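You operate a simulated robot arm through the tools that you are given. There is no shell and no other tool. Be economical: measure what you need, move in short steps, check, and stop when the job is done.

The job below is to be done with a simulated robot arm. You get a single attempt, and the scene is never put back.

## Task
Give both beakers one 25 ml dose from the dispenser.
Fine: the two on the bench; set the dial first and leave it; put each back where it stood; leave the dispenser head down. Set down upright: beaker.

It is judged by the outcome, as a careful person would: the job done as asked, and still so three seconds after it is handed in. It fails if anything else is knocked over, pushed out of place, dropped, spilled or broken.

## Robot
A 7-joint arm with a four-finger gripper on a trunk, on a base that drives. Base frame: it is fixed to the floor where the robot stands at the start and does not move with it; the origin is under the middle of the robot, x ahead of it, y to its left, z up; the surface under the hand at the start is at about z = 85. Lengths are in cm, angles in degrees, forces in N, time in s.
Its first joint turns from -69.0 to 172.0 degrees. Places, roughly: bench under the dispenser spout [60, 0, 80]; blue burette tap [70, -80, 120]; carboy tap [70, -150, 120]; colour stand switch [100, -30, 100]; dispenser dial [70, 0, 110]; dispenser head [70, 0, 120]; red burette tap [70, -100, 120]; shaker knob [60, 20, 90]; shaker switch [60, 40, 90]; stirrer one knob [60, -80, 90]; stirrer one switch [60, -80, 90]; stirrer two knob [60, -110, 90]; stirrer two switch [60, -100, 90]; white tube mixer switch [60, -120, 90]. Payload 3.67 kg.
The TCP is the grasp point between the finger pads, 2.8 cm short of the fingertips. In the tool frame z runs along the fingers and y along their closing line. The gripper opens to 11.2 cm. The gripper's body begins 7.3 cm behind the TCP.
Orientation is that of the tool frame in the base frame, as a unit quaternion [x, y, z, w]. With the fingers straight down and closing along the base's y, the tool's x points along the base's -x, its y along +y and its z along -z.

## Interface
- The arm moves only by the tool move_arm. Its argument "increments" is a list of rows, each a list of 7 numbers: the shift along the base's x, y, z in units of 500 mm (1.0 is 500 mm), then the turn, a rotation vector about the base's x, y, z in units of 120 degrees (1.0 is 120 degrees), then the gripper command, from -1 (fully open) to 1 (shut), values between in proportion. In form: [[x, y, z, wx, wy, wz, jaw], ...]. A call has 1 to 10 rows; each row is the pose to reach, as a shift and turn from the pose commanded when the call began. A call with a number of a shift or a turn outside -1 to 1 is refused whole. A row lasts 0.2 s, in which the tool goes at most 5 cm and 8.6 degrees; a call with a longer step from one row to the next is refused whole, and so is a gripper value outside its range. A pose out of reach is approached as far as the arm can. The call stops where the force on the tool passes 60 N (or 10 N more than at its start, if that is more) or the arm is blocked; 0.2 s more then pass. The fingers move at their own pace and stop on an object; they squeeze with about 33 N. The grip force told is the motor's: it shows also when the fingers shut on nothing. Time passes only in rows, and 0.2 s behind the last, so rows that repeat a pose let the fingers close. It gives the time, the measured TCP pose, the force on the tool (base axes), the opening and the grip force at its end, in the units of the frame above (readings bear some noise), with the torque about the TCP (base axes, N m) and any sound that the robot's microphone picked up, and new pictures: "pictures" is both (left out), scene, wrist or none.
- Cameras (640 x 400 px; columns grow to the right, rows downward): "scene" is now at [14.19, -1.11, 150.81]; the picture's right is [-0.12, -0.99, -0.00], its down [-0.45, 0.05, -0.89] and it looks along [0.89, -0.10, -0.45] (base axes); focal length 228 px, centre (320, 200). "wrist" rides on the gripper at [6, -1.8, -10.4] in the tool frame; the picture's right is [0.29, 0.96, 0.00], its down [-0.80, 0.24, -0.55] and it looks along [-0.53, 0.16, 0.83] (tool axes); focal length 234 px, centre (320, 200). There is no depth. A picture from a camera that has moved, and an enlarged one, comes with that camera's place and axes in the base frame and with its lens.
- slide_trunk(by): slides the trunk up (or, below 0, down) by that many cm; the arm and the scene camera ride with it, the base frame stays. It gives what a move gives, with no picture.
- roll_base(legs): drives the robot by 1 to 6 legs, each [ahead, turn to the left] in cm and degrees, along the robot's own axes; the way and the turn of a leg run together, so that a leg with both is an arc; at most 150 cm and 180 degrees a leg. The arm and the cameras ride along, it lands a little off, and it stops where it bumps. It gives what a move gives, and a new picture of the scene camera.
- turn_head(pan, tilt): turns the head with the scene camera to pan (to the left, within 86 degrees either way) and tilt (down, from -29 to 69), counted from straight ahead of the robot. It gives what a move gives, and a new picture of the scene camera.
- enlarge(camera, box): a new picture of the part [left, top, right, bottom] of that camera's present view, enlarged. The clock stands still meanwhile.
- finish_job(): hands the job in; it is judged then, once.

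Go step by step. Nothing tells you exact positions but the pictures and the camera data: compare them with the known pose of the tool, close in by small moves and look again before you grip or let go. The budget is 120 turns and 260 pictures, counting those below and the enlarged ones. Unless the task says otherwise, let go and move clear before handing in, and close with one line.

The tools are called after "Request:" as a command line: name --pt "numbers of a row" for each row, then --argument value for the rest, lists and objects as JSON in quotes. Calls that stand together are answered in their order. move_arm: Moves the arm, as the interface text tells. Its arguments: {"type":"object","properties":{"increments":{"type":"array","items":{"type":"array","items":{"type":"number"}}},"pictures":{"type":"string","enum":["both","scene","wrist","none"]}},"required":["increments"]} The other tools are called the same way: slide_trunk (by) slides the trunk up or down; roll_base (legs) drives the base; turn_head (pan, tilt) turns the head that bears the scene camera; enlarge (camera, box) takes an enlarged picture of a part of a camera's view; finish_job () hands the job in.

At the start:

```text
clock: 0.0
ee_pos: [67.51, -28.49, 147.48]
ee_rot: [0.001, 1.0, 0.001, 0.0]
force: [0.0, -0.9, -0.7]
torque: [-0.02, 0.01, -0.03]
finger_gap: 11.21
gripper_force: 0.0
trunk travel left (down, up): [-62.5, 21.5]
robot x, y, heading: [0.03, -0.32, -0.0]
head pan, tilt: [-6.7, 26.7]
```

scene: 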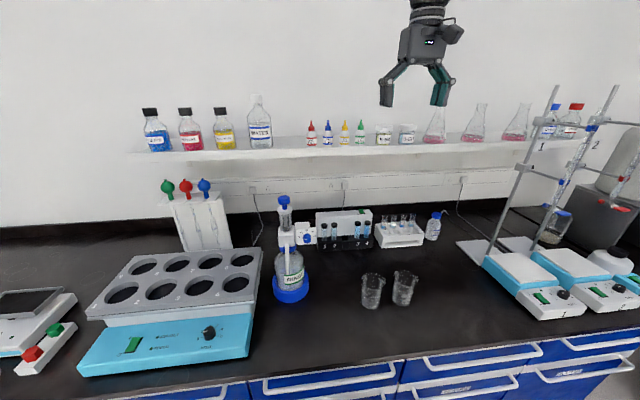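
wrist: 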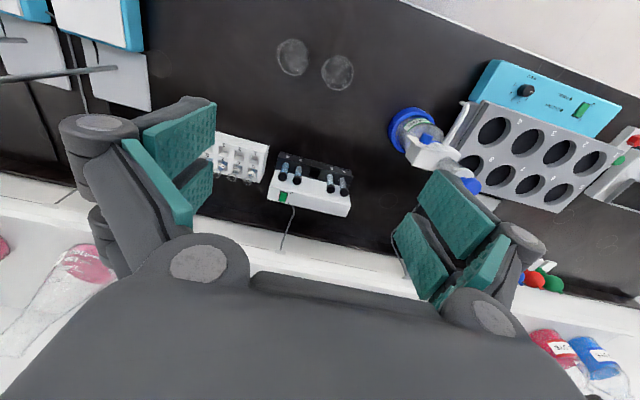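

I see the dispenser (blue-collared bottle with a blue pump head) and two beakers to its right on the bench. I'll enlarge these to measure them.

Request:
enlarge --camera "scene" --box '[250, 180, 350, 310]'

Request:
enlarge --camera "scene" --box '[340, 250, 440, 320]'

Request:
enlarge --camera "wrist" --box '[260, 20, 500, 200]'

```text
3.08 times, centred on (300, 245) of scene
camera zoom: at [14.19, -1.11, 150.81], right [-0.12, -0.99, 0.0], down [-0.45, 0.05, -0.89], along [0.89, -0.1, -0.45], focal length 702 px, centre (382, 62)
```

zoom: 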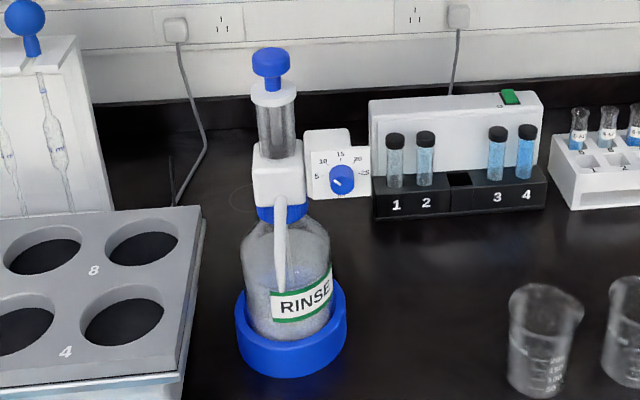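

```text
5.71 times, centred on (390, 285) of scene
camera zoom: at [14.19, -1.11, 150.81], right [-0.12, -0.99, 0.0], down [-0.45, 0.05, -0.89], along [0.89, -0.1, -0.45], focal length 1303 px, centre (-80, -286)
```

zoom: 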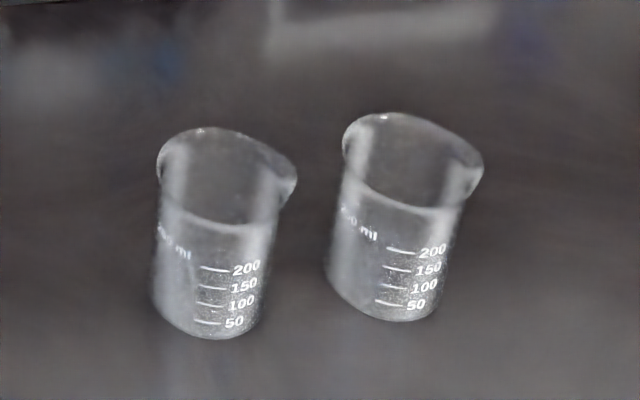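

```text
2.22 times, centred on (380, 110) of wrist
camera zoom: at [61.6, -30.25, 157.8], right [-0.29, 0.96, 0.0], down [0.8, 0.24, 0.55], along [0.53, 0.16, -0.83], focal length 520 px, centre (187, 400)
```

zoom: 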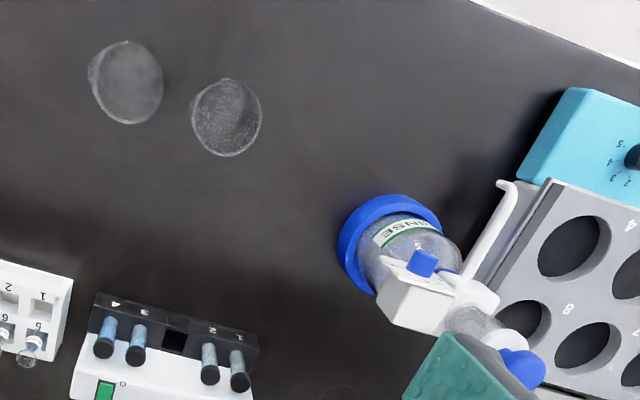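

The dispenser stands at about (71,2.7), with its dial near (70.8,-3.6,109) facing me, the spout tip near (62.7,2.4,104.5), and the beakers near (64,-23.6) and (64,-34.4). I'll turn the hand to horizontal and pull it back to look at the dial.

Request:
move_arm --pt "-0.04 0.04 0 0 -0.07 0 -1" --pt "-0.08 0.08 0 0 -0.14 0 -1" --pt "-0.12 0.12 0 0 -0.21 0 -1" --pt "-0.16 0.16 0 0 -0.28 0 -1" --pt "-0.2 0.2 0 0 -0.35 0 -1" --pt "-0.24 0.24 0 0 -0.42 0 -1" --pt "-0.28 0.28 0 0 -0.49 0 -1" --pt "-0.32 0.32 0 0 -0.56 0 -1" --pt "-0.36 0.36 0 0 -0.63 0 -1" --pt "-0.4 0.4 0 0 -0.7 0 -1" --pictures "both"

```text
clock: 2.4
ee_pos: [66.69, -27.38, 125.58]
ee_rot: [0.045, 0.753, 0.031, 0.656]
force: [-1.1, -0.9, -0.2]
torque: [-0.01, 0.01, 0.04]
finger_gap: 11.18
gripper_force: 0.0
out of reach, approached as far as the arm can: row 2, 3, 4, 5, 6, 7, 8, 9, 10
trunk travel left (down, up): [-62.5, 21.5]
robot x, y, heading: [-0.11, -0.11, 0.0]
head pan, tilt: [-6.7, 26.7]
stopped in row 10: the arm was blocked; the commanded pose is now the measured one
camera scene: at [13.54, 2.97, 150.68], right [0.34, -0.94, 0.0], down [-0.44, -0.16, -0.89], along [0.83, 0.3, -0.46], focal length 228 px, centre (320, 200)
camera wrist: at [55.66, -28.38, 120.87], right [-0.01, 0.98, -0.18], down [-0.43, 0.16, 0.89], along [0.9, 0.09, 0.42], focal length 234 px, centre (320, 200)
```

scene: 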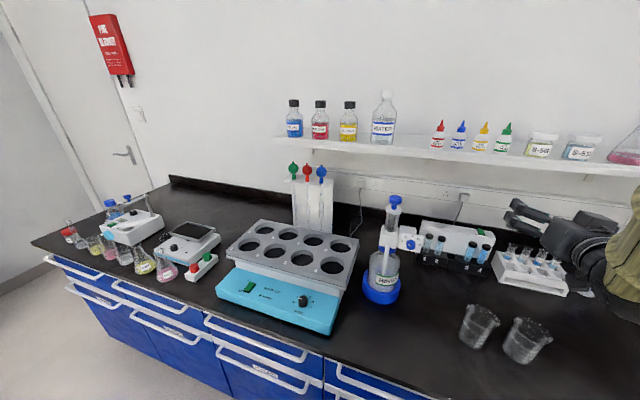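
wrist: 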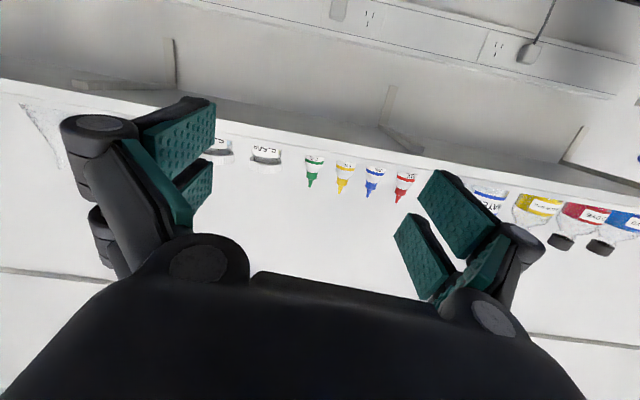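

The arm balks at horizontal poses this close to the body. I'll back the base up 25 cm to get room.

Request:
roll_base --legs '[[-25, 0]]'

```text
clock: 4.2
ee_pos: [41.78, -27.24, 125.68]
ee_rot: [0.043, 0.753, 0.031, 0.656]
force: [-0.4, 0.3, 1.3]
torque: [0.0, 0.01, 0.0]
finger_gap: 11.2
gripper_force: 0.0
trunk travel left (down, up): [-62.5, 21.5]
robot x, y, heading: [-24.72, 0.21, 0.2]
head pan, tilt: [-6.7, 26.7]
camera scene: at [-11.5, 3.11, 150.66], right [0.34, -0.94, 0.0], down [-0.44, -0.16, -0.89], along [0.83, 0.3, -0.47], focal length 228 px, centre (320, 200)
```

scene: 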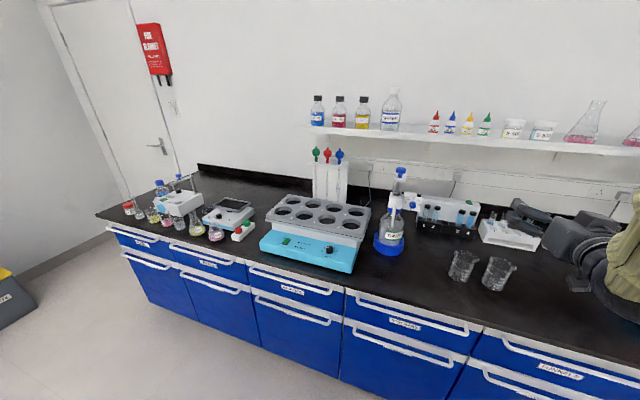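

Request:
move_arm --pt "0 0.06 -0.02 -0.02 -0.02 0 -1" --pt "0.02 0.12 -0.05 -0.035 -0.04 0.004 -1" --pt "0.04 0.2 -0.1 -0.05 -0.066 0.008 -1" --pt "0.06 0.28 -0.13 -0.05 -0.066 0.008 -1" --pt "0.08 0.36 -0.16 -0.05 -0.066 0.008 -1" --pt "0.1 0.42 -0.19 -0.05 -0.066 0.008 -1" --pt "0.12 0.46 -0.22 -0.05 -0.066 0.008 -1" --pictures "both"

```text
clock: 6.0
ee_pos: [48.65, -22.61, 124.96]
ee_rot: [0.001, 0.728, 0.077, 0.682]
force: [-0.1, 0.4, -0.4]
torque: [-0.02, 0.0, 0.03]
finger_gap: 11.18
gripper_force: 0.2
out of reach, approached as far as the arm can: row 1, 2, 3, 4, 5, 6, 7
trunk travel left (down, up): [-62.5, 21.5]
robot x, y, heading: [-25.22, -0.11, -0.1]
head pan, tilt: [-6.7, 26.7]
stopped in row 7: the arm was blocked; the commanded pose is now the measured one
camera scene: at [-10.86, -1.14, 150.82], right [-0.12, -0.99, 0.0], down [-0.45, 0.05, -0.89], along [0.89, -0.1, -0.45], focal length 228 px, centre (320, 200)
camera wrist: at [38.24, -24.79, 119.38], right [-0.12, 0.98, -0.18], down [-0.52, 0.09, 0.85], along [0.85, 0.19, 0.49], focal length 234 px, centre (320, 200)
```

scene: 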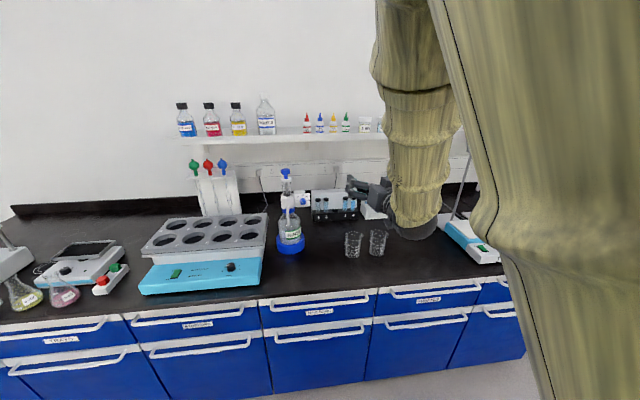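
wrist: 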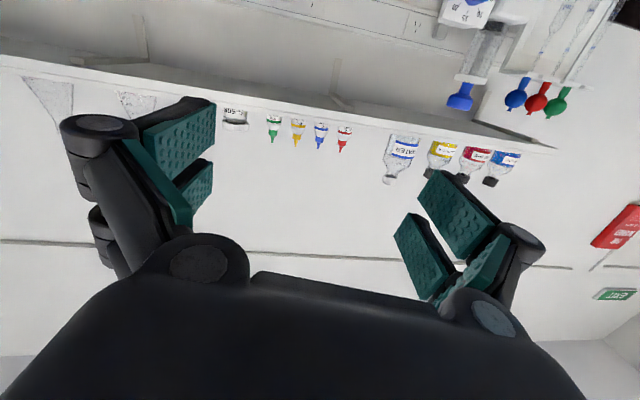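

The forearm hangs steeply, so the wrist is at its limit. Lowering the trunk should let the forearm come in flatter.

Request:
slide_trunk --by -18

Request:
move_arm --pt "-0.02 0.04 0.06 0 0 0 -1" --pt "-0.02 0.1 0.12 0 0 0 -1" --pt "-0.02 0.17 0.15 0 0 0 -1" --pt "-0.02 0.24 0.18 0 0 0 -1" --pt "-0.02 0.3 0.2 0 0 0 -1" --pictures "both"

```text
clock: 8.0
ee_pos: [48.77, -22.4, 106.97]
ee_rot: [0.0, 0.728, 0.078, 0.681]
force: [0.5, 1.1, 0.3]
torque: [-0.02, 0.03, 0.0]
finger_gap: 11.21
gripper_force: 0.1
trunk travel left (down, up): [-44.5, 39.5]
robot x, y, heading: [-24.86, -0.28, 0.4]
head pan, tilt: [-6.7, 26.7]
```

```text
clock: 9.4
ee_pos: [53.01, -15.34, 114.22]
ee_rot: [0.03, 0.742, 0.121, 0.659]
force: [0.0, -0.6, -0.5]
torque: [-0.01, -0.01, 0.03]
finger_gap: 11.22
gripper_force: 0.0
out of reach, approached as far as the arm can: row 3, 4, 5
trunk travel left (down, up): [-44.5, 39.5]
robot x, y, heading: [-24.84, 0.05, -0.1]
head pan, tilt: [-6.7, 26.7]
stopped in row 5: the arm was blocked; the commanded pose is now the measured one
camera scene: at [-11.16, -3.37, 133.94], right [-0.35, -0.94, 0.0], down [-0.32, 0.12, -0.94], along [0.88, -0.33, -0.34], focal length 228 px, centre (320, 200)
camera wrist: at [42.28, -17.31, 109.08], right [-0.15, 0.99, -0.07], down [-0.47, -0.01, 0.88], along [0.87, 0.16, 0.46], focal length 234 px, centre (320, 200)
```

scene: 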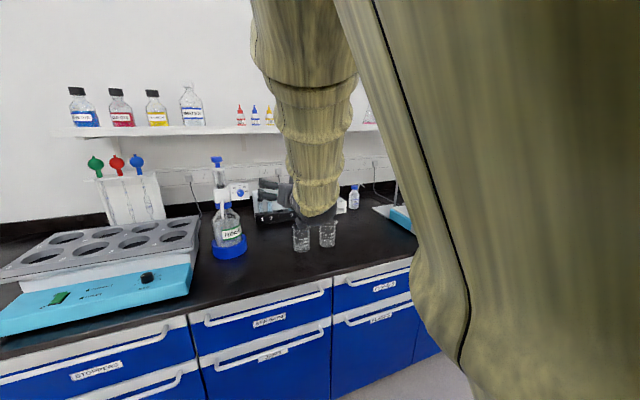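
wrist: 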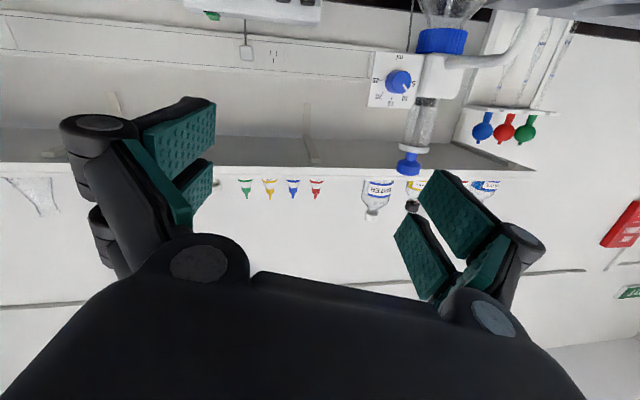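

Request:
enlarge --camera "wrist" --box '[340, 0, 560, 180]'

```text
2.22 times, centred on (450, 90) of wrist
camera zoom: at [42.28, -17.31, 109.08], right [-0.15, 0.99, -0.07], down [-0.47, -0.01, 0.88], along [0.87, 0.16, 0.46], focal length 520 px, centre (31, 444)
```

zoom: 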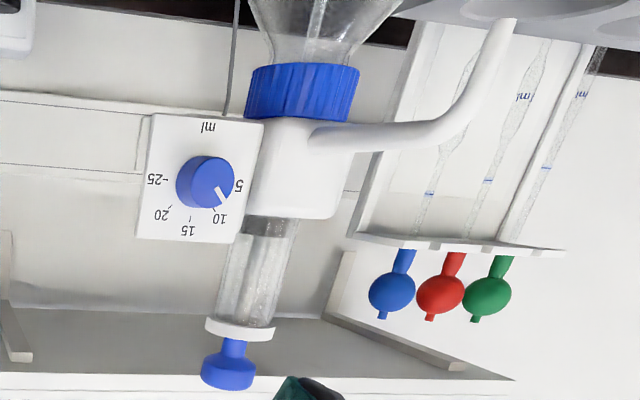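

The dial's pointer is now at 10 and must turn about 135° clockwise to reach 25. I'll roll the hand so the camera is on the right side and move out toward the dial.

Request:
move_arm --pt "0.02 0.014 0 -0.07 -0.008 0 -1" --pt "0.04 0.028 0 -0.139 -0.016 0 -1" --pt "0.06 0.042 0 -0.209 -0.023 0 -1" --pt "0.08 0.056 0 -0.278 -0.031 0 -1" --pt "0.1 0.07 0 -0.348 -0.039 0 -1" --pt "0.1 0.084 0 -0.418 -0.047 0 -1" --pt "0.1 0.098 0 -0.487 -0.055 0 -1" --pt "0.1 0.112 0 -0.557 -0.062 0 -1" --pt "0.1 0.126 0 -0.626 -0.07 0 -1" --pt "0.1 0.14 0 -0.696 -0.078 0 -1" --pictures "both"

```text
clock: 11.8
ee_pos: [61.08, -20.46, 123.4]
ee_rot: [-0.395, 0.689, -0.251, 0.553]
force: [0.3, -0.2, 0.8]
torque: [0.04, 0.0, 0.03]
finger_gap: 11.19
gripper_force: 0.0
out of reach, approached as far as the arm can: row 3, 4, 5, 6, 7, 8, 9, 10
trunk travel left (down, up): [-44.5, 39.5]
robot x, y, heading: [-24.83, -0.28, -0.1]
head pan, tilt: [-6.7, 26.7]
stopped in row 10: the arm was blocked; the commanded pose is now the measured one
camera scene: at [-10.87, -2.02, 133.32], right [-0.21, -0.98, 0.0], down [-0.39, 0.08, -0.92], along [0.9, -0.19, -0.4], focal length 228 px, centre (320, 200)
camera wrist: at [51.23, -27.29, 124.05], right [-0.28, 0.3, -0.91], down [-0.53, 0.74, 0.41], along [0.8, 0.6, -0.04], focal length 234 px, centre (320, 200)
```

scene: 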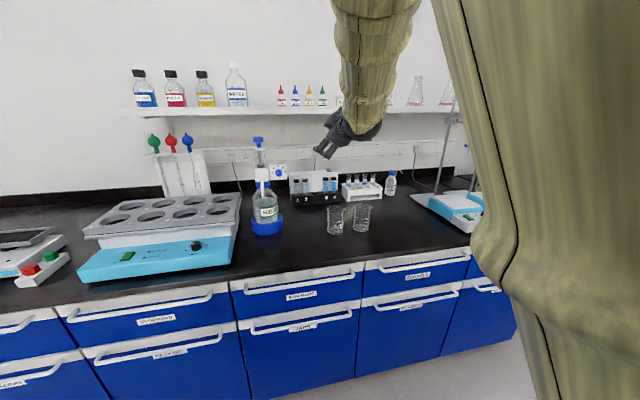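
wrist: 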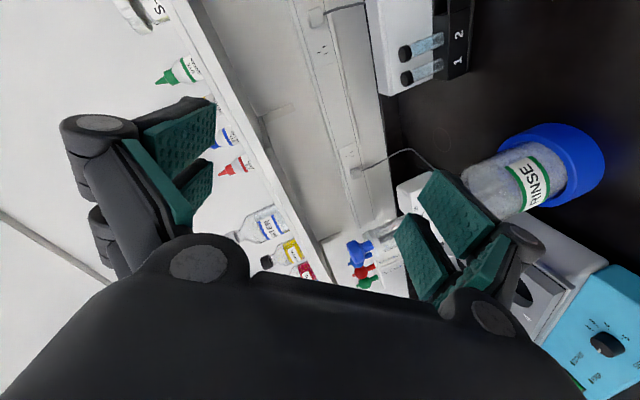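

Request:
slide_trunk --by -12

Request:
move_arm --pt "0 0 0.07 0 0 0 -1" --pt "0 0 0.14 0 0 0 -1" --pt "0 0 0.21 0 0 0 -1" --pt "0 0 0.28 0 0 0 -1" --pictures "none"

Request:
slide_trunk --by -12

```text
clock: 13.3
ee_pos: [61.25, -20.4, 111.54]
ee_rot: [-0.394, 0.689, -0.253, 0.553]
force: [0.0, -0.4, 0.2]
torque: [0.02, 0.0, 0.02]
finger_gap: 11.19
gripper_force: 0.0
trunk travel left (down, up): [-32.5, 51.5]
robot x, y, heading: [-24.7, -0.23, 0.1]
head pan, tilt: [-6.7, 26.7]
```

```text
clock: 14.3
ee_pos: [61.82, -21.66, 123.76]
ee_rot: [-0.388, 0.699, -0.242, 0.55]
force: [0.5, -0.1, -0.4]
torque: [0.01, -0.02, 0.02]
finger_gap: 11.2
gripper_force: 0.1
trunk travel left (down, up): [-32.5, 51.5]
robot x, y, heading: [-24.96, 0.1, -0.1]
head pan, tilt: [-6.7, 26.7]
```

```text
clock: 15.8
ee_pos: [61.71, -21.38, 112.03]
ee_rot: [-0.39, 0.697, -0.244, 0.55]
force: [0.1, -0.7, 0.6]
torque: [0.01, 0.02, -0.01]
finger_gap: 11.19
gripper_force: 0.1
trunk travel left (down, up): [-20.5, 63.5]
robot x, y, heading: [-25.3, -0.02, 0.0]
head pan, tilt: [-6.7, 26.7]
```

Request:
move_arm --pt "-0.01 0.05 0.02 -0.05 -0.024 0 -1" --pt "-0.02 0.1 0.04 -0.1 -0.048 0 -1" --pt "-0.03 0.15 0.04 -0.15 -0.072 0 -1" --pt "-0.04 0.2 0.04 -0.2 -0.095 0 -1" --pt "-0.04 0.24 0.04 -0.25 -0.119 0 -1" --pt "-0.04 0.26 0.04 -0.2985 -0.1427 0 -1" --pictures "both"

```text
clock: 17.4
ee_pos: [65.96, -13.63, 122.39]
ee_rot: [-0.49, 0.544, -0.466, 0.497]
force: [-0.8, 0.4, 0.1]
torque: [0.03, -0.02, 0.0]
finger_gap: 11.21
gripper_force: 0.1
out of reach, approached as far as the arm can: row 2, 3, 4, 5, 6
trunk travel left (down, up): [-20.5, 63.5]
robot x, y, heading: [-25.09, -0.32, 0.0]
head pan, tilt: [-6.7, 26.7]
stopped in row 6: the arm was blocked; the commanded pose is now the measured one
camera scene: at [-11.16, -3.24, 109.78], right [-0.34, -0.94, 0.0], down [-0.33, 0.12, -0.94], along [0.88, -0.32, -0.35], focal length 228 px, centre (320, 200)
camera wrist: at [55.7, -19.51, 124.3], right [-0.07, -0.21, -0.98], down [-0.55, 0.83, -0.13], along [0.83, 0.53, -0.17], focal length 234 px, centre (320, 200)
```

scene: 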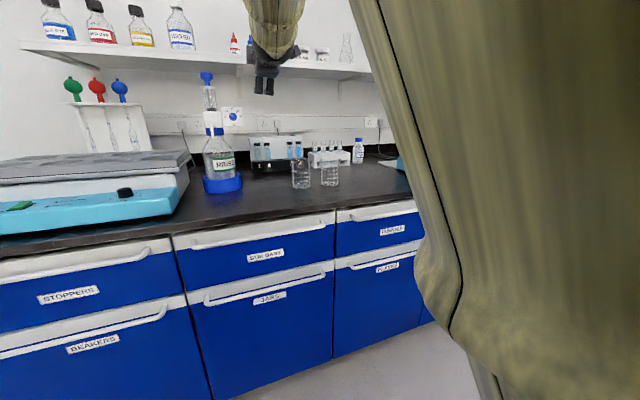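
wrist: 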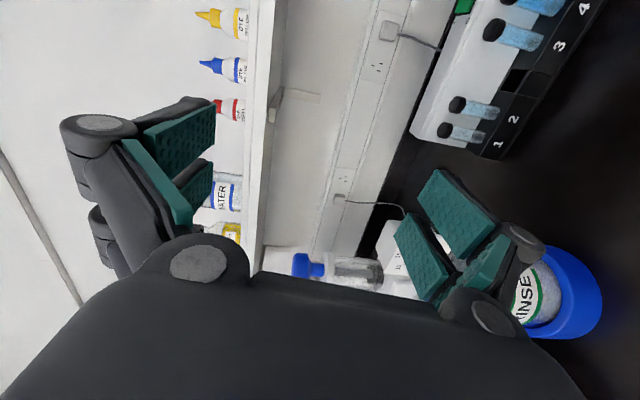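

Request:
roll_base --legs '[[-18, 0]]'

Request:
move_arm --pt "0.06 0.03 -0.03 -0.01 -0.03 0.02 -1" --pt "0.12 0.06 -0.06 -0.02 -0.06 0.03 -1" --pt "0.18 0.08 -0.1 -0.02 -0.063 0.035 -1" --pt "0.2 0.1 -0.15 -0.02 -0.063 0.035 -1" --pt "0.2 0.11 -0.19 -0.02 -0.063 0.035 -1" --pictures "both"

```text
clock: 19.0
ee_pos: [49.31, -13.82, 121.66]
ee_rot: [-0.492, 0.547, -0.462, 0.496]
force: [-1.0, 1.4, -0.7]
torque: [-0.01, 0.01, -0.09]
finger_gap: 11.2
gripper_force: 0.1
trunk travel left (down, up): [-20.5, 63.5]
robot x, y, heading: [-42.11, -0.18, 2.0]
head pan, tilt: [-6.7, 26.7]
stopped in leg 1: the robot was blocked; the commanded pose is now the measured one
camera scene: at [-28.3, -3.01, 109.58], right [-0.28, -0.96, 0.0], down [-0.36, 0.1, -0.93], along [0.89, -0.26, -0.37], focal length 228 px, centre (320, 200)
```

scene: 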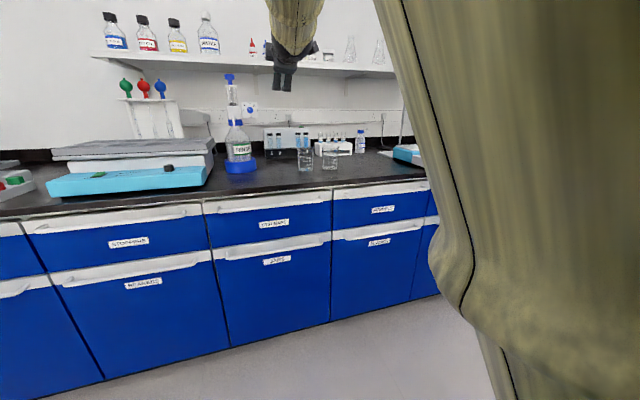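

```text
clock: 20.0
ee_pos: [61.66, -20.21, 123.63]
ee_rot: [-0.444, 0.529, -0.468, 0.551]
force: [-0.3, -0.2, 0.1]
torque: [0.0, 0.11, 0.02]
finger_gap: 11.17
gripper_force: 0.1
out of reach, approached as far as the arm can: row 1, 2, 3, 4
trunk travel left (down, up): [-20.5, 63.5]
robot x, y, heading: [-42.11, -0.6, 1.3]
head pan, tilt: [-6.7, 26.7]
stopped in row 4: the arm was blocked; the commanded pose is now the measured one
camera scene: at [-28.25, -1.4, 108.81], right [-0.09, -1.0, 0.0], down [-0.45, 0.04, -0.89], along [0.89, -0.08, -0.45], focal length 228 px, centre (320, 200)
camera wrist: at [51.28, -26.3, 123.99], right [0.04, -0.12, -0.99], down [-0.54, 0.83, -0.13], along [0.84, 0.55, -0.03], focal length 234 px, centre (320, 200)
```

scene: 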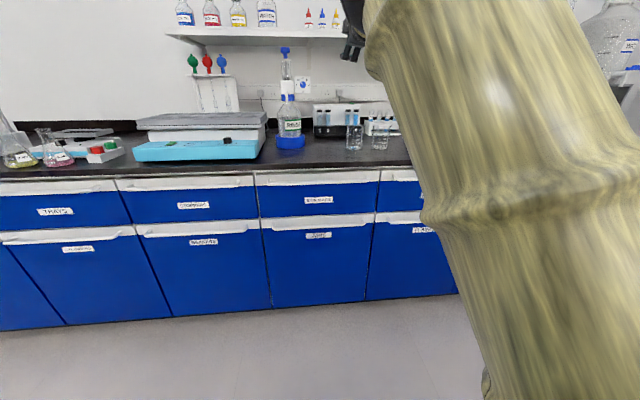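
wrist: 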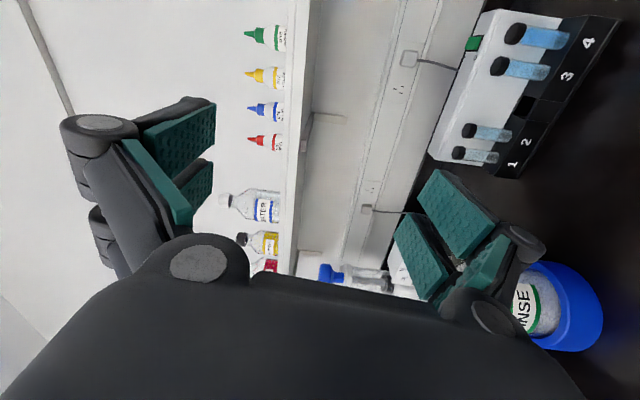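

Request:
move_arm --pt "0 0.03 -0.04 0 0 0 -1" --pt "0 0.06 -0.08 0 0 0 -1" --pt "0 0.09 -0.12 0 0 0 -1" --pt "0 0.13 -0.16 0 0 0 -1" --pt "0 0.17 -0.2 0 0 0 -1" --pt "0 0.21 -0.22 0 0 0 -1" --pictures "both"

```text
clock: 21.6
ee_pos: [66.14, -21.89, 115.65]
ee_rot: [-0.408, 0.583, -0.448, 0.541]
force: [0.9, 0.3, -0.2]
torque: [-0.02, -0.04, 0.03]
finger_gap: 11.17
gripper_force: 0.1
out of reach, approached as far as the arm can: row 3, 4, 5, 6
trunk travel left (down, up): [-20.5, 63.5]
robot x, y, heading: [-42.36, -0.95, 1.2]
head pan, tilt: [-6.7, 26.7]
stopped in row 6: the arm was blocked; the commanded pose is now the measured one
camera scene: at [-28.18, -1.43, 108.81], right [-0.09, -1.0, 0.0], down [-0.45, 0.04, -0.89], along [0.89, -0.08, -0.45], focal length 228 px, centre (320, 200)
camera wrist: at [55.35, -27.21, 115.85], right [-0.01, -0.02, -1.0], down [-0.48, 0.87, -0.01], along [0.87, 0.48, -0.02], focal length 234 px, centre (320, 200)
```

scene: 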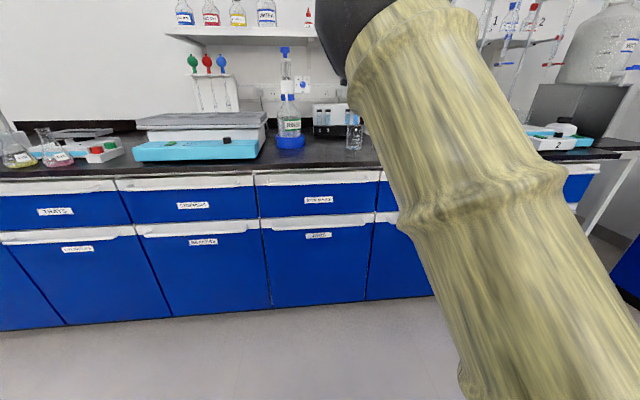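
wrist: 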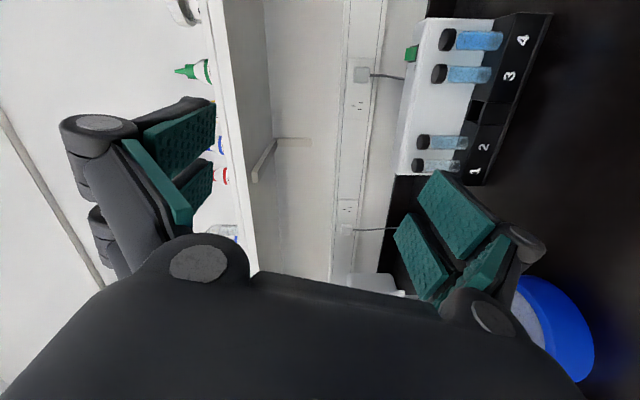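

The first joint has more range to the left, so the target should lie to the robot's left. I'll retract the hand toward the robot before turning the base.

Request:
move_arm --pt "-0.08 0 0.02 0.038 0.046 -0.035 -1" --pt "-0.16 0 0.02 0.077 0.093 -0.07 -1" --pt "-0.24 0 0.02 0.115 0.139 -0.105 -1" --pt "-0.32 0 0.02 0.154 0.186 -0.14 -1" --pt "-0.4 0 0.02 0.192 0.232 -0.175 -1" --pt "-0.48 0 0.02 0.23 0.278 -0.21 -1" --pt "-0.56 0 0.02 0.269 0.325 -0.245 -1" --pt "-0.64 0 0.02 0.307 0.371 -0.28 -1" --pt "-0.72 0 0.02 0.346 0.418 -0.315 -1" --pt "-0.8 0 0.02 0.384 0.464 -0.35 -1" --pictures "scene"

```text
clock: 23.8
ee_pos: [26.0, -21.56, 116.84]
ee_rot: [-0.112, 0.976, -0.119, 0.145]
force: [0.0, -1.6, -0.3]
torque: [0.09, -0.01, 0.02]
finger_gap: 11.18
gripper_force: 0.1
out of reach, approached as far as the arm can: row 2, 3, 4, 5
trunk travel left (down, up): [-20.5, 63.5]
robot x, y, heading: [-42.37, -0.76, 1.7]
head pan, tilt: [-6.7, 26.7]
camera scene: at [-28.17, -1.59, 108.79], right [-0.09, -1.0, 0.0], down [-0.45, 0.04, -0.89], along [0.89, -0.08, -0.45], focal length 228 px, centre (320, 200)
```

scene: 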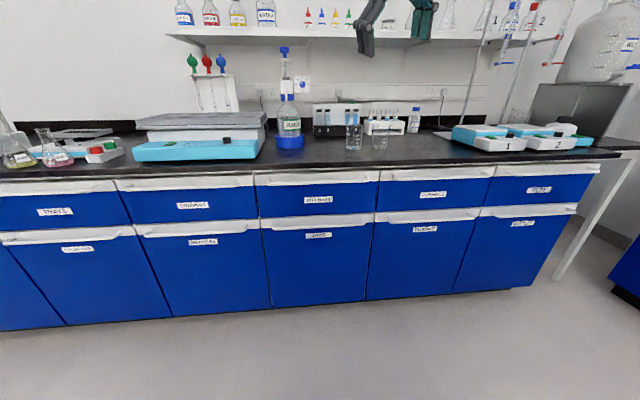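

Request:
roll_base --legs '[[8, 0], [0, -45]]'

```text
clock: 26.9
ee_pos: [0.09, -63.03, 116.9]
ee_rot: [0.266, 0.945, -0.167, 0.089]
force: [-1.4, 0.0, -1.0]
torque: [-0.02, 0.01, -0.01]
finger_gap: 11.19
gripper_force: 0.0
trunk travel left (down, up): [-20.5, 63.5]
robot x, y, heading: [-34.35, -0.64, -43.2]
head pan, tilt: [-6.7, 26.7]
camera scene: at [-24.73, -10.89, 108.81], right [-0.76, -0.65, 0.0], down [-0.29, 0.34, -0.89], along [0.58, -0.68, -0.45], focal length 228 px, centre (320, 200)
```

scene: 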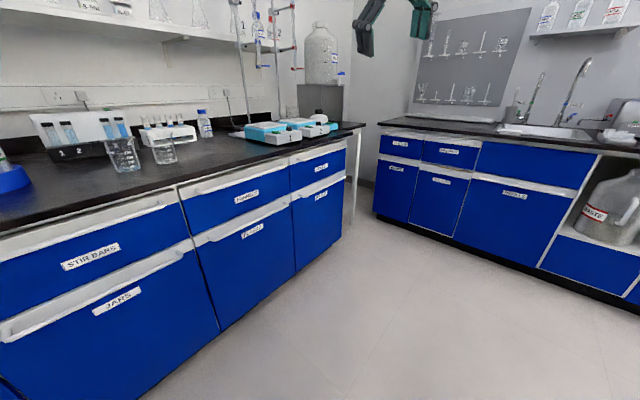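

Request:
move_arm --pt "0.05 0.066 0 -0.0332 -0.0124 0.0378 -1" --pt "0.1 0.132 0 -0.0664 -0.0248 0.0756 -1" --pt "0.15 0.198 0 -0.0996 -0.0372 0.1134 -1" --pt "0.2 0.264 0 -0.1328 -0.0496 0.1512 -1" --pt "0.25 0.33 0 -0.166 -0.062 0.189 -1" --pt "0.3 0.396 0 -0.1992 -0.0744 0.2268 -1" --pt "0.35 0.462 0 -0.2324 -0.0868 0.2646 -1" --pt "0.4 0.528 0 -0.2656 -0.0992 0.3024 -1" --pt "0.45 0.594 0 -0.2988 -0.1116 0.3402 -1" --pt "0.5 0.66 0 -0.332 -0.124 0.378 -1" --pictures "scene"

```text
clock: 29.1
ee_pos: [25.03, -30.11, 116.87]
ee_rot: [-0.137, 0.843, -0.39, 0.344]
force: [0.5, 0.3, -0.5]
torque: [-0.01, -0.01, 0.0]
finger_gap: 11.2
gripper_force: 0.1
trunk travel left (down, up): [-20.5, 63.5]
robot x, y, heading: [-34.36, -0.23, -43.1]
head pan, tilt: [-6.7, 26.7]
camera scene: at [-24.7, -10.85, 108.81], right [-0.76, -0.65, 0.0], down [-0.29, 0.34, -0.89], along [0.58, -0.68, -0.45], focal length 228 px, centre (320, 200)
```

scene: 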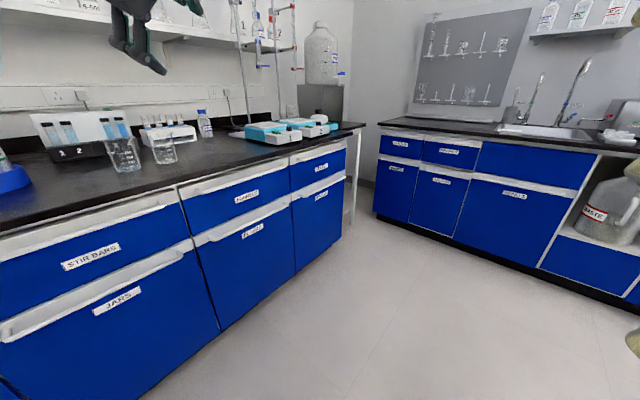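

This works well from here. Continuing to the horizontal pose in front of the dial.

Request:
move_arm --pt "0.06 0.04 0 -0.0332 -0.0124 0.0378 -1" --pt "0.12 0.08 0 -0.0664 -0.0248 0.0756 -1" --pt "0.18 0.12 0 -0.0996 -0.0372 0.1134 -1" --pt "0.24 0.16 0 -0.1328 -0.0496 0.1512 -1" --pt "0.3 0.2 0 -0.166 -0.062 0.189 -1" --pt "0.36 0.24 -0.01 -0.1992 -0.0744 0.2268 -1" --pt "0.42 0.28 -0.02 -0.2324 -0.0868 0.2646 -1" --pt "0.48 0.32 -0.04 -0.2656 -0.0992 0.3024 -1" --pt "0.54 0.36 -0.06 -0.2988 -0.1116 0.3402 -1" --pt "0.6 0.4 -0.08 -0.332 -0.124 0.378 -1" --pictures "both"

Request:
turn_head --pan 43 --tilt 15

```text
clock: 31.5
ee_pos: [52.11, -14.62, 121.19]
ee_rot: [-0.463, 0.497, -0.514, 0.524]
force: [0.1, -0.1, 0.3]
torque: [0.02, 0.05, 0.04]
finger_gap: 11.19
gripper_force: 0.2
trunk travel left (down, up): [-20.5, 63.5]
robot x, y, heading: [-34.35, -0.47, -42.9]
head pan, tilt: [-6.7, 26.7]
stopped in row 10: the arm was blocked; the commanded pose is now the measured one
camera scene: at [-24.81, -10.89, 108.82], right [-0.76, -0.65, 0.0], down [-0.29, 0.34, -0.89], along [0.58, -0.68, -0.45], focal length 228 px, centre (320, 200)
camera wrist: at [41.51, -20.43, 121.73], right [0.07, -0.25, -0.97], down [-0.52, 0.82, -0.25], along [0.85, 0.52, -0.07], focal length 234 px, centre (320, 200)
```

scene: 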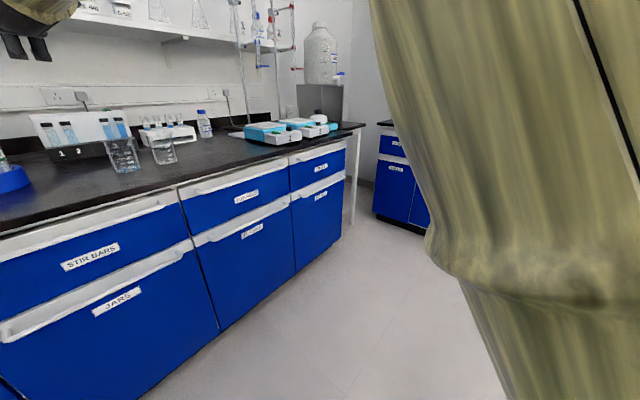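
wrist: 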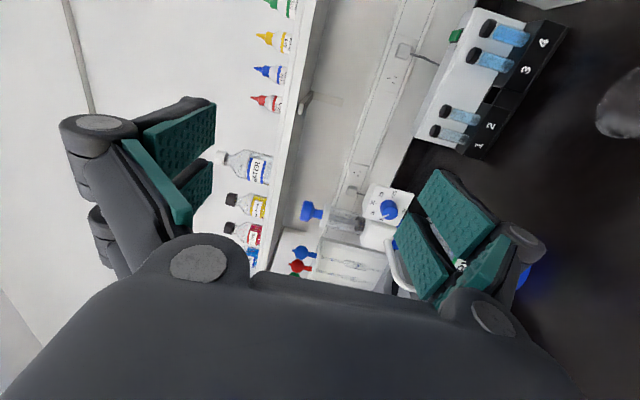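

```text
clock: 32.7
ee_pos: [52.33, -14.65, 120.95]
ee_rot: [-0.464, 0.497, -0.513, 0.524]
force: [0.0, 0.5, 0.3]
torque: [0.04, -0.02, 0.01]
finger_gap: 11.2
gripper_force: 0.1
trunk travel left (down, up): [-20.5, 63.5]
robot x, y, heading: [-34.5, -0.51, -43.0]
head pan, tilt: [43.0, 15.0]
camera scene: at [-21.29, -3.89, 110.7], right [0.0, -1.0, 0.0], down [-0.26, 0.0, -0.97], along [0.97, 0.0, -0.26], focal length 228 px, centre (320, 200)
```

scene: 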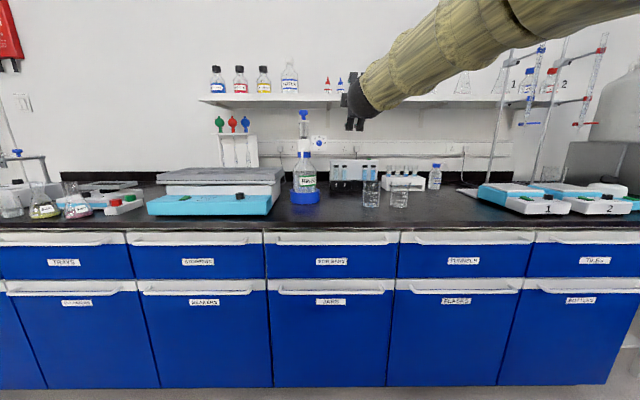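

Request:
slide_trunk --by -10

Request:
move_arm --pt "0.04 0.06 0 -0.01 0.018 0.005 -1" --pt "0.08 0.12 0 -0.021 0.036 0.01 -1" --pt "0.12 0.18 0 -0.021 0.036 0.01 -1" --pt "0.15 0.22 -0.03 -0.021 0.036 0.01 -1" --pt "0.15 0.22 -0.04 -0.021 0.036 0.01 -1" --pictures "both"

```text
clock: 34.0
ee_pos: [52.28, -14.59, 110.93]
ee_rot: [-0.464, 0.497, -0.513, 0.524]
force: [-0.4, -0.2, 0.0]
torque: [-0.01, -0.03, -0.02]
finger_gap: 11.2
gripper_force: 0.0
trunk travel left (down, up): [-10.5, 73.5]
robot x, y, heading: [-34.38, -0.56, -43.1]
head pan, tilt: [43.0, 15.0]
```

```text
clock: 35.4
ee_pos: [52.51, -13.74, 118.39]
ee_rot: [-0.44, 0.504, -0.523, 0.528]
force: [-0.8, 0.6, 0.5]
torque: [0.01, 0.02, 0.04]
finger_gap: 11.19
gripper_force: 0.2
out of reach, approached as far as the arm can: row 2, 3, 4, 5
trunk travel left (down, up): [-10.5, 73.5]
robot x, y, heading: [-34.66, -0.69, -43.2]
head pan, tilt: [43.0, 15.0]
stopped in row 5: the arm was blocked; the commanded pose is now the measured one
camera scene: at [-21.36, -3.91, 100.72], right [0.0, -1.0, 0.0], down [-0.26, 0.0, -0.97], along [0.97, 0.0, -0.26], focal length 228 px, centre (320, 200)
camera wrist: at [41.69, -19.09, 118.52], right [0.09, -0.22, -0.97], down [-0.48, 0.84, -0.24], along [0.87, 0.49, -0.03], focal length 234 px, centre (320, 200)
```

scene: 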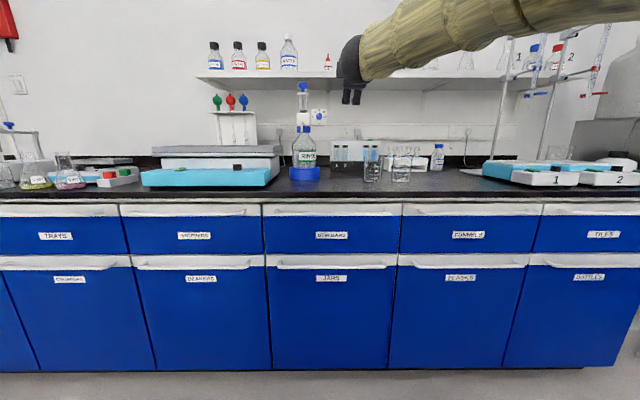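
wrist: 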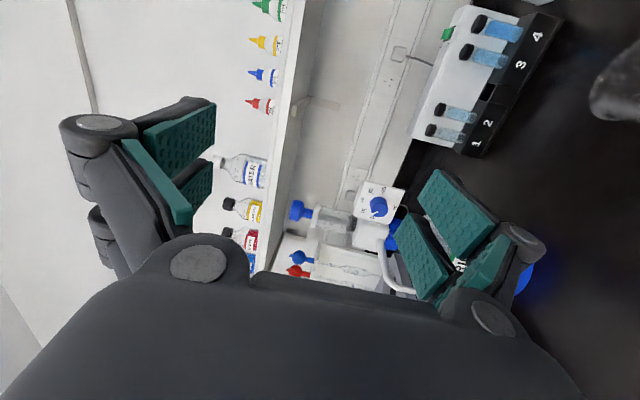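

The wrist is bent to its limit because the dial lies too far left of where the arm wants it. I'll move the base to the left along the bench, keeping it turned right.

Request:
roll_base --legs '[[0, -47], [-25, 0], [0, 25]]'

```text
clock: 40.7
ee_pos: [41.37, -20.55, 118.12]
ee_rot: [0.336, -0.58, 0.615, -0.416]
force: [-0.5, -0.1, 0.9]
torque: [-0.03, -0.01, -0.01]
finger_gap: 11.19
gripper_force: 0.0
trunk travel left (down, up): [-10.5, 73.5]
robot x, y, heading: [-34.08, 24.61, -65.4]
head pan, tilt: [43.0, 15.0]
camera scene: at [-23.37, 16.51, 100.71], right [-0.38, -0.92, 0.0], down [-0.24, 0.1, -0.97], along [0.89, -0.37, -0.26], focal length 228 px, centre (320, 200)
```

scene: 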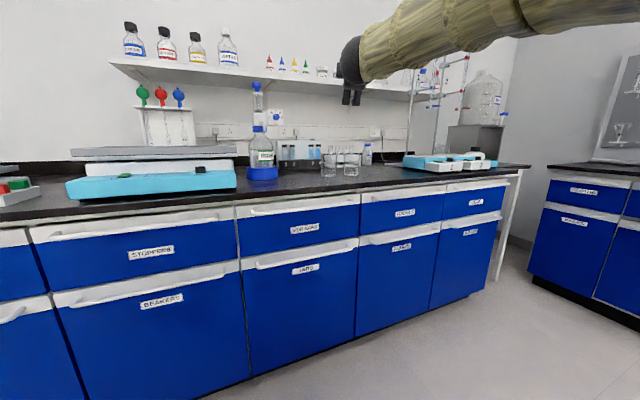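

Request:
move_arm --pt "0.05 0.04 0 -0.003 0.008 0.03 -1" --pt "0.1 0.08 -0.02 -0.006 0.016 0.06 -1" --pt "0.15 0.12 -0.04 -0.01 0.024 0.09 -1" --pt "0.2 0.17 -0.06 -0.013 0.032 0.12 -1" --pt "0.25 0.22 -0.09 -0.016 0.04 0.15 -1" --pt "0.3 0.26 -0.12 -0.02 0.048 0.18 -1" --pt "0.333 0.292 -0.14 -0.0217 0.0555 0.2137 -1" --pictures "both"

```text
clock: 42.3
ee_pos: [42.34, -15.75, 123.95]
ee_rot: [0.408, -0.493, 0.554, -0.532]
force: [-1.5, 0.4, 0.8]
torque: [0.01, 0.08, 0.0]
finger_gap: 11.17
gripper_force: 0.1
out of reach, approached as far as the arm can: row 2, 3, 4, 5, 6, 7
trunk travel left (down, up): [-10.5, 73.5]
robot x, y, heading: [-33.93, 24.72, -65.4]
head pan, tilt: [43.0, 15.0]
stopped in row 7: the arm was blocked; the commanded pose is now the measured one
camera scene: at [-23.51, 16.56, 100.73], right [-0.38, -0.92, 0.0], down [-0.24, 0.1, -0.97], along [0.89, -0.37, -0.26], focal length 228 px, centre (320, 200)
camera wrist: at [31.31, -20.57, 123.17], right [0.15, -0.23, -0.96], down [-0.42, 0.87, -0.28], along [0.9, 0.44, 0.03], focal length 234 px, centre (320, 200)
```

scene: 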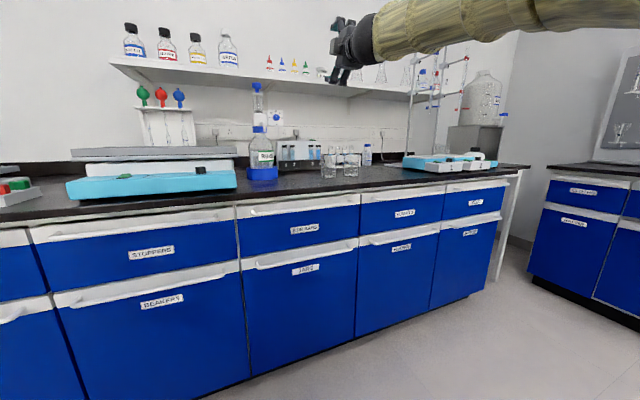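
wrist: 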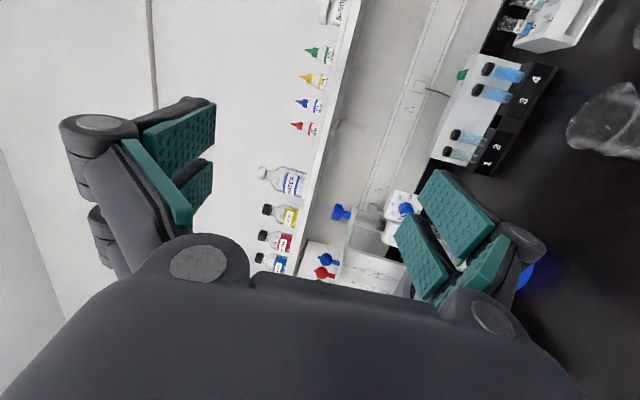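

The earlier pose with the base square to the bench and the hand slightly to the right almost worked, so I'll reuse it. First I retract the hand to tool-down.

Request:
move_arm --pt "-0.066 -0.03 0 0.0503 0.0101 -0.0407 -1" --pt "-0.132 -0.06 0 0.1006 0.0202 -0.0814 -1" --pt "-0.198 -0.09 0 0.1509 0.0303 -0.1221 -1" --pt "-0.264 -0.12 0 0.2012 0.0404 -0.1628 -1" --pt "-0.33 -0.15 0 0.2515 0.0505 -0.2035 -1" --pt "-0.396 -0.18 0 0.3018 0.0606 -0.2442 -1" --pt "-0.462 -0.21 0 0.3521 0.0707 -0.2849 -1" --pt "-0.528 -0.24 0 0.4024 0.0808 -0.3256 -1" --pt "-0.594 -0.27 0 0.4527 0.0909 -0.3663 -1" --pt "-0.66 -0.3 0 0.503 0.101 -0.407 -1" --pictures "none"

Request:
move_arm --pt "-0.066 -0.03 -0.02 0.0503 0.0101 -0.0407 -1" --pt "-0.132 -0.06 -0.04 0.1006 0.0202 -0.0814 -1" --pt "-0.198 -0.09 -0.06 0.1509 0.0303 -0.1221 -1" --pt "-0.264 -0.12 -0.08 0.2012 0.0404 -0.1628 -1" --pt "-0.33 -0.15 -0.1 0.2515 0.0505 -0.2035 -1" --pt "-0.396 -0.18 -0.12 0.3018 0.0606 -0.2442 -1" --pt "-0.462 -0.21 -0.14 0.3521 0.0707 -0.2849 -1" --pt "-0.528 -0.24 -0.16 0.4024 0.0808 -0.3256 -1" --pt "-0.594 -0.27 -0.18 0.4527 0.0909 -0.3663 -1" --pt "-0.66 -0.3 -0.2 0.503 0.101 -0.407 -1" --pictures "scene"

```text
clock: 44.5
ee_pos: [10.0, -30.18, 123.13]
ee_rot: [0.082, 0.865, -0.355, 0.345]
force: [0.1, 0.4, 0.5]
torque: [0.0, -0.01, -0.02]
finger_gap: 11.21
gripper_force: 0.1
out of reach, approached as far as the arm can: row 3
trunk travel left (down, up): [-10.5, 73.5]
robot x, y, heading: [-34.27, 24.64, -65.3]
head pan, tilt: [43.0, 15.0]
```

```text
clock: 46.7
ee_pos: [-23.19, -45.12, 113.28]
ee_rot: [0.537, 0.843, 0.001, 0.004]
force: [0.2, -0.7, -0.4]
torque: [-0.02, 0.01, 0.01]
finger_gap: 11.18
gripper_force: 0.0
trunk travel left (down, up): [-10.5, 73.5]
robot x, y, heading: [-34.03, 24.4, -65.4]
head pan, tilt: [43.0, 15.0]
camera scene: at [-23.4, 16.51, 100.7], right [-0.38, -0.92, 0.0], down [-0.24, 0.1, -0.97], along [0.89, -0.37, -0.26], focal length 228 px, centre (320, 200)
```

scene: 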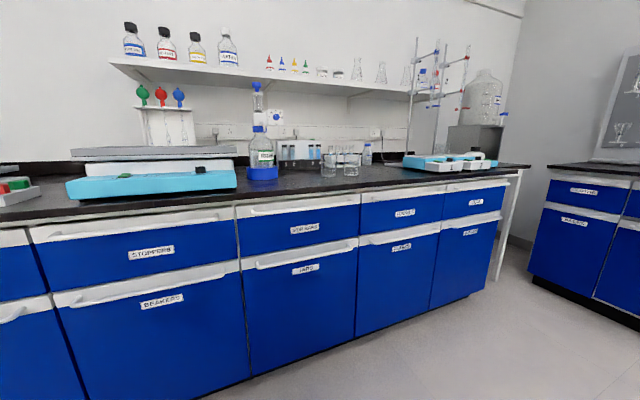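

Request:
roll_base --legs '[[0, 65], [-7, 0]]'

```text
clock: 50.5
ee_pos: [26.67, 4.97, 113.42]
ee_rot: [0.002, 1.0, 0.004, 0.003]
force: [-0.4, 0.2, 0.6]
torque: [0.01, -0.03, -0.02]
finger_gap: 11.2
gripper_force: 0.1
trunk travel left (down, up): [-10.5, 73.5]
robot x, y, heading: [-41.02, 24.67, -0.9]
head pan, tilt: [43.0, 15.0]
camera scene: at [-29.23, 30.93, 100.72], right [0.67, -0.74, 0.0], down [-0.19, -0.17, -0.97], along [0.71, 0.65, -0.26], focal length 228 px, centre (320, 200)
```

scene: 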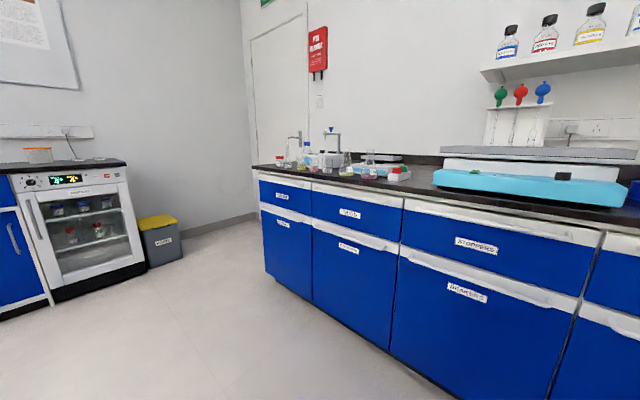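

Request:
turn_head --pan -10 --tilt 15

Request:
move_arm --pt "0.05 -0.02 0.01 -0.0361 -0.0361 0.0361 -1" --pt "0.1 -0.04 0.02 -0.0722 -0.0722 0.0722 -1" --pt "0.15 -0.06 0.03 -0.1083 -0.1083 0.1083 -1" --pt "0.2 -0.08 0.04 -0.1444 -0.1444 0.1444 -1" --pt "0.25 -0.1 0.04 -0.1805 -0.1805 0.1805 -1" --pt "0.3 -0.12 0.04 -0.2166 -0.2166 0.2166 -1" --pt "0.35 -0.14 0.04 -0.2527 -0.2527 0.2527 -1" --pt "0.4 -0.16 0.04 -0.2888 -0.2888 0.2888 -1" --pictures "none"

Request:
move_arm --pt "0.04 -0.02 0 -0.0361 -0.0361 0.0361 -1" --pt "0.08 -0.03 0 -0.0722 -0.0722 0.0722 -1" --pt "0.12 -0.04 0 -0.1083 -0.1083 0.1083 -1" --pt "0.16 -0.06 0 -0.1444 -0.1444 0.1444 -1" --pt "0.2 -0.07 0 -0.1805 -0.1805 0.1805 -1" --pt "0.24 -0.08 0 -0.2166 -0.2166 0.2166 -1" --pt "0.25 -0.08 -0.01 -0.2527 -0.2527 0.2527 -1" --pt "0.26 -0.08 -0.02 -0.2888 -0.2888 0.2888 -1" --pictures "both"

```text
clock: 51.7
ee_pos: [26.65, 4.77, 113.27]
ee_rot: [0.002, 1.0, 0.003, 0.003]
force: [-0.9, -0.7, 0.1]
torque: [0.01, -0.02, -0.01]
finger_gap: 11.18
gripper_force: 0.1
trunk travel left (down, up): [-10.5, 73.5]
robot x, y, heading: [-41.26, 24.8, -0.7]
head pan, tilt: [-10.0, 15.0]
camera scene: at [-26.94, 22.9, 100.7], right [-0.19, -0.98, 0.0], down [-0.25, 0.05, -0.97], along [0.95, -0.18, -0.26], focal length 228 px, centre (320, 200)
```

scene: 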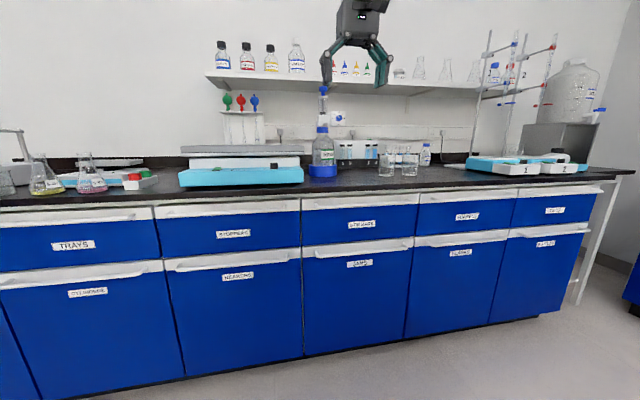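

```text
clock: 53.5
ee_pos: [46.6, -3.08, 115.33]
ee_rot: [-0.289, 0.866, -0.285, 0.292]
force: [-0.3, 0.4, -0.4]
torque: [-0.02, -0.01, 0.0]
finger_gap: 11.19
gripper_force: 0.1
trunk travel left (down, up): [-10.5, 73.5]
robot x, y, heading: [-41.3, 24.77, -0.7]
head pan, tilt: [-10.0, 15.0]
```

```text
clock: 55.3
ee_pos: [59.66, -7.18, 114.38]
ee_rot: [0.502, -0.499, 0.496, -0.502]
force: [-0.8, 0.0, 0.0]
torque: [0.04, 0.0, 0.02]
finger_gap: 11.19
gripper_force: 0.1
trunk travel left (down, up): [-10.5, 73.5]
robot x, y, heading: [-41.22, 24.84, -0.9]
head pan, tilt: [-10.0, 15.0]
camera scene: at [-26.93, 22.86, 100.7], right [-0.19, -0.98, 0.0], down [-0.25, 0.05, -0.97], along [0.95, -0.18, -0.26], focal length 228 px, centre (320, 200)
camera wrist: at [49.44, -13.28, 116.06], right [0.0, -0.28, -0.96], down [-0.56, 0.79, -0.23], along [0.83, 0.54, -0.16], focal length 234 px, centre (320, 200)
```

scene: 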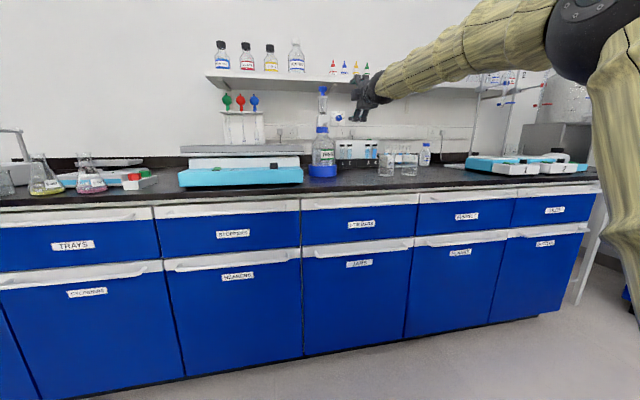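
wrist: 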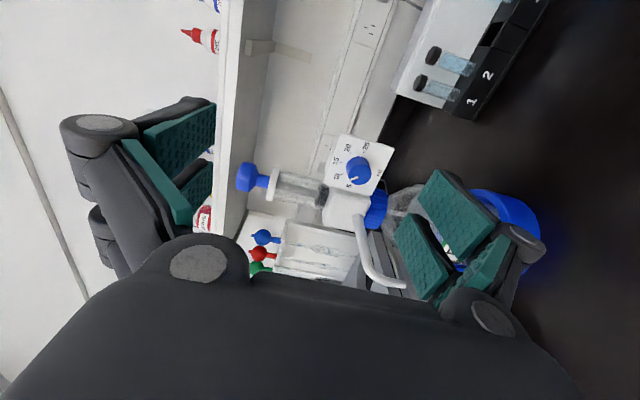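

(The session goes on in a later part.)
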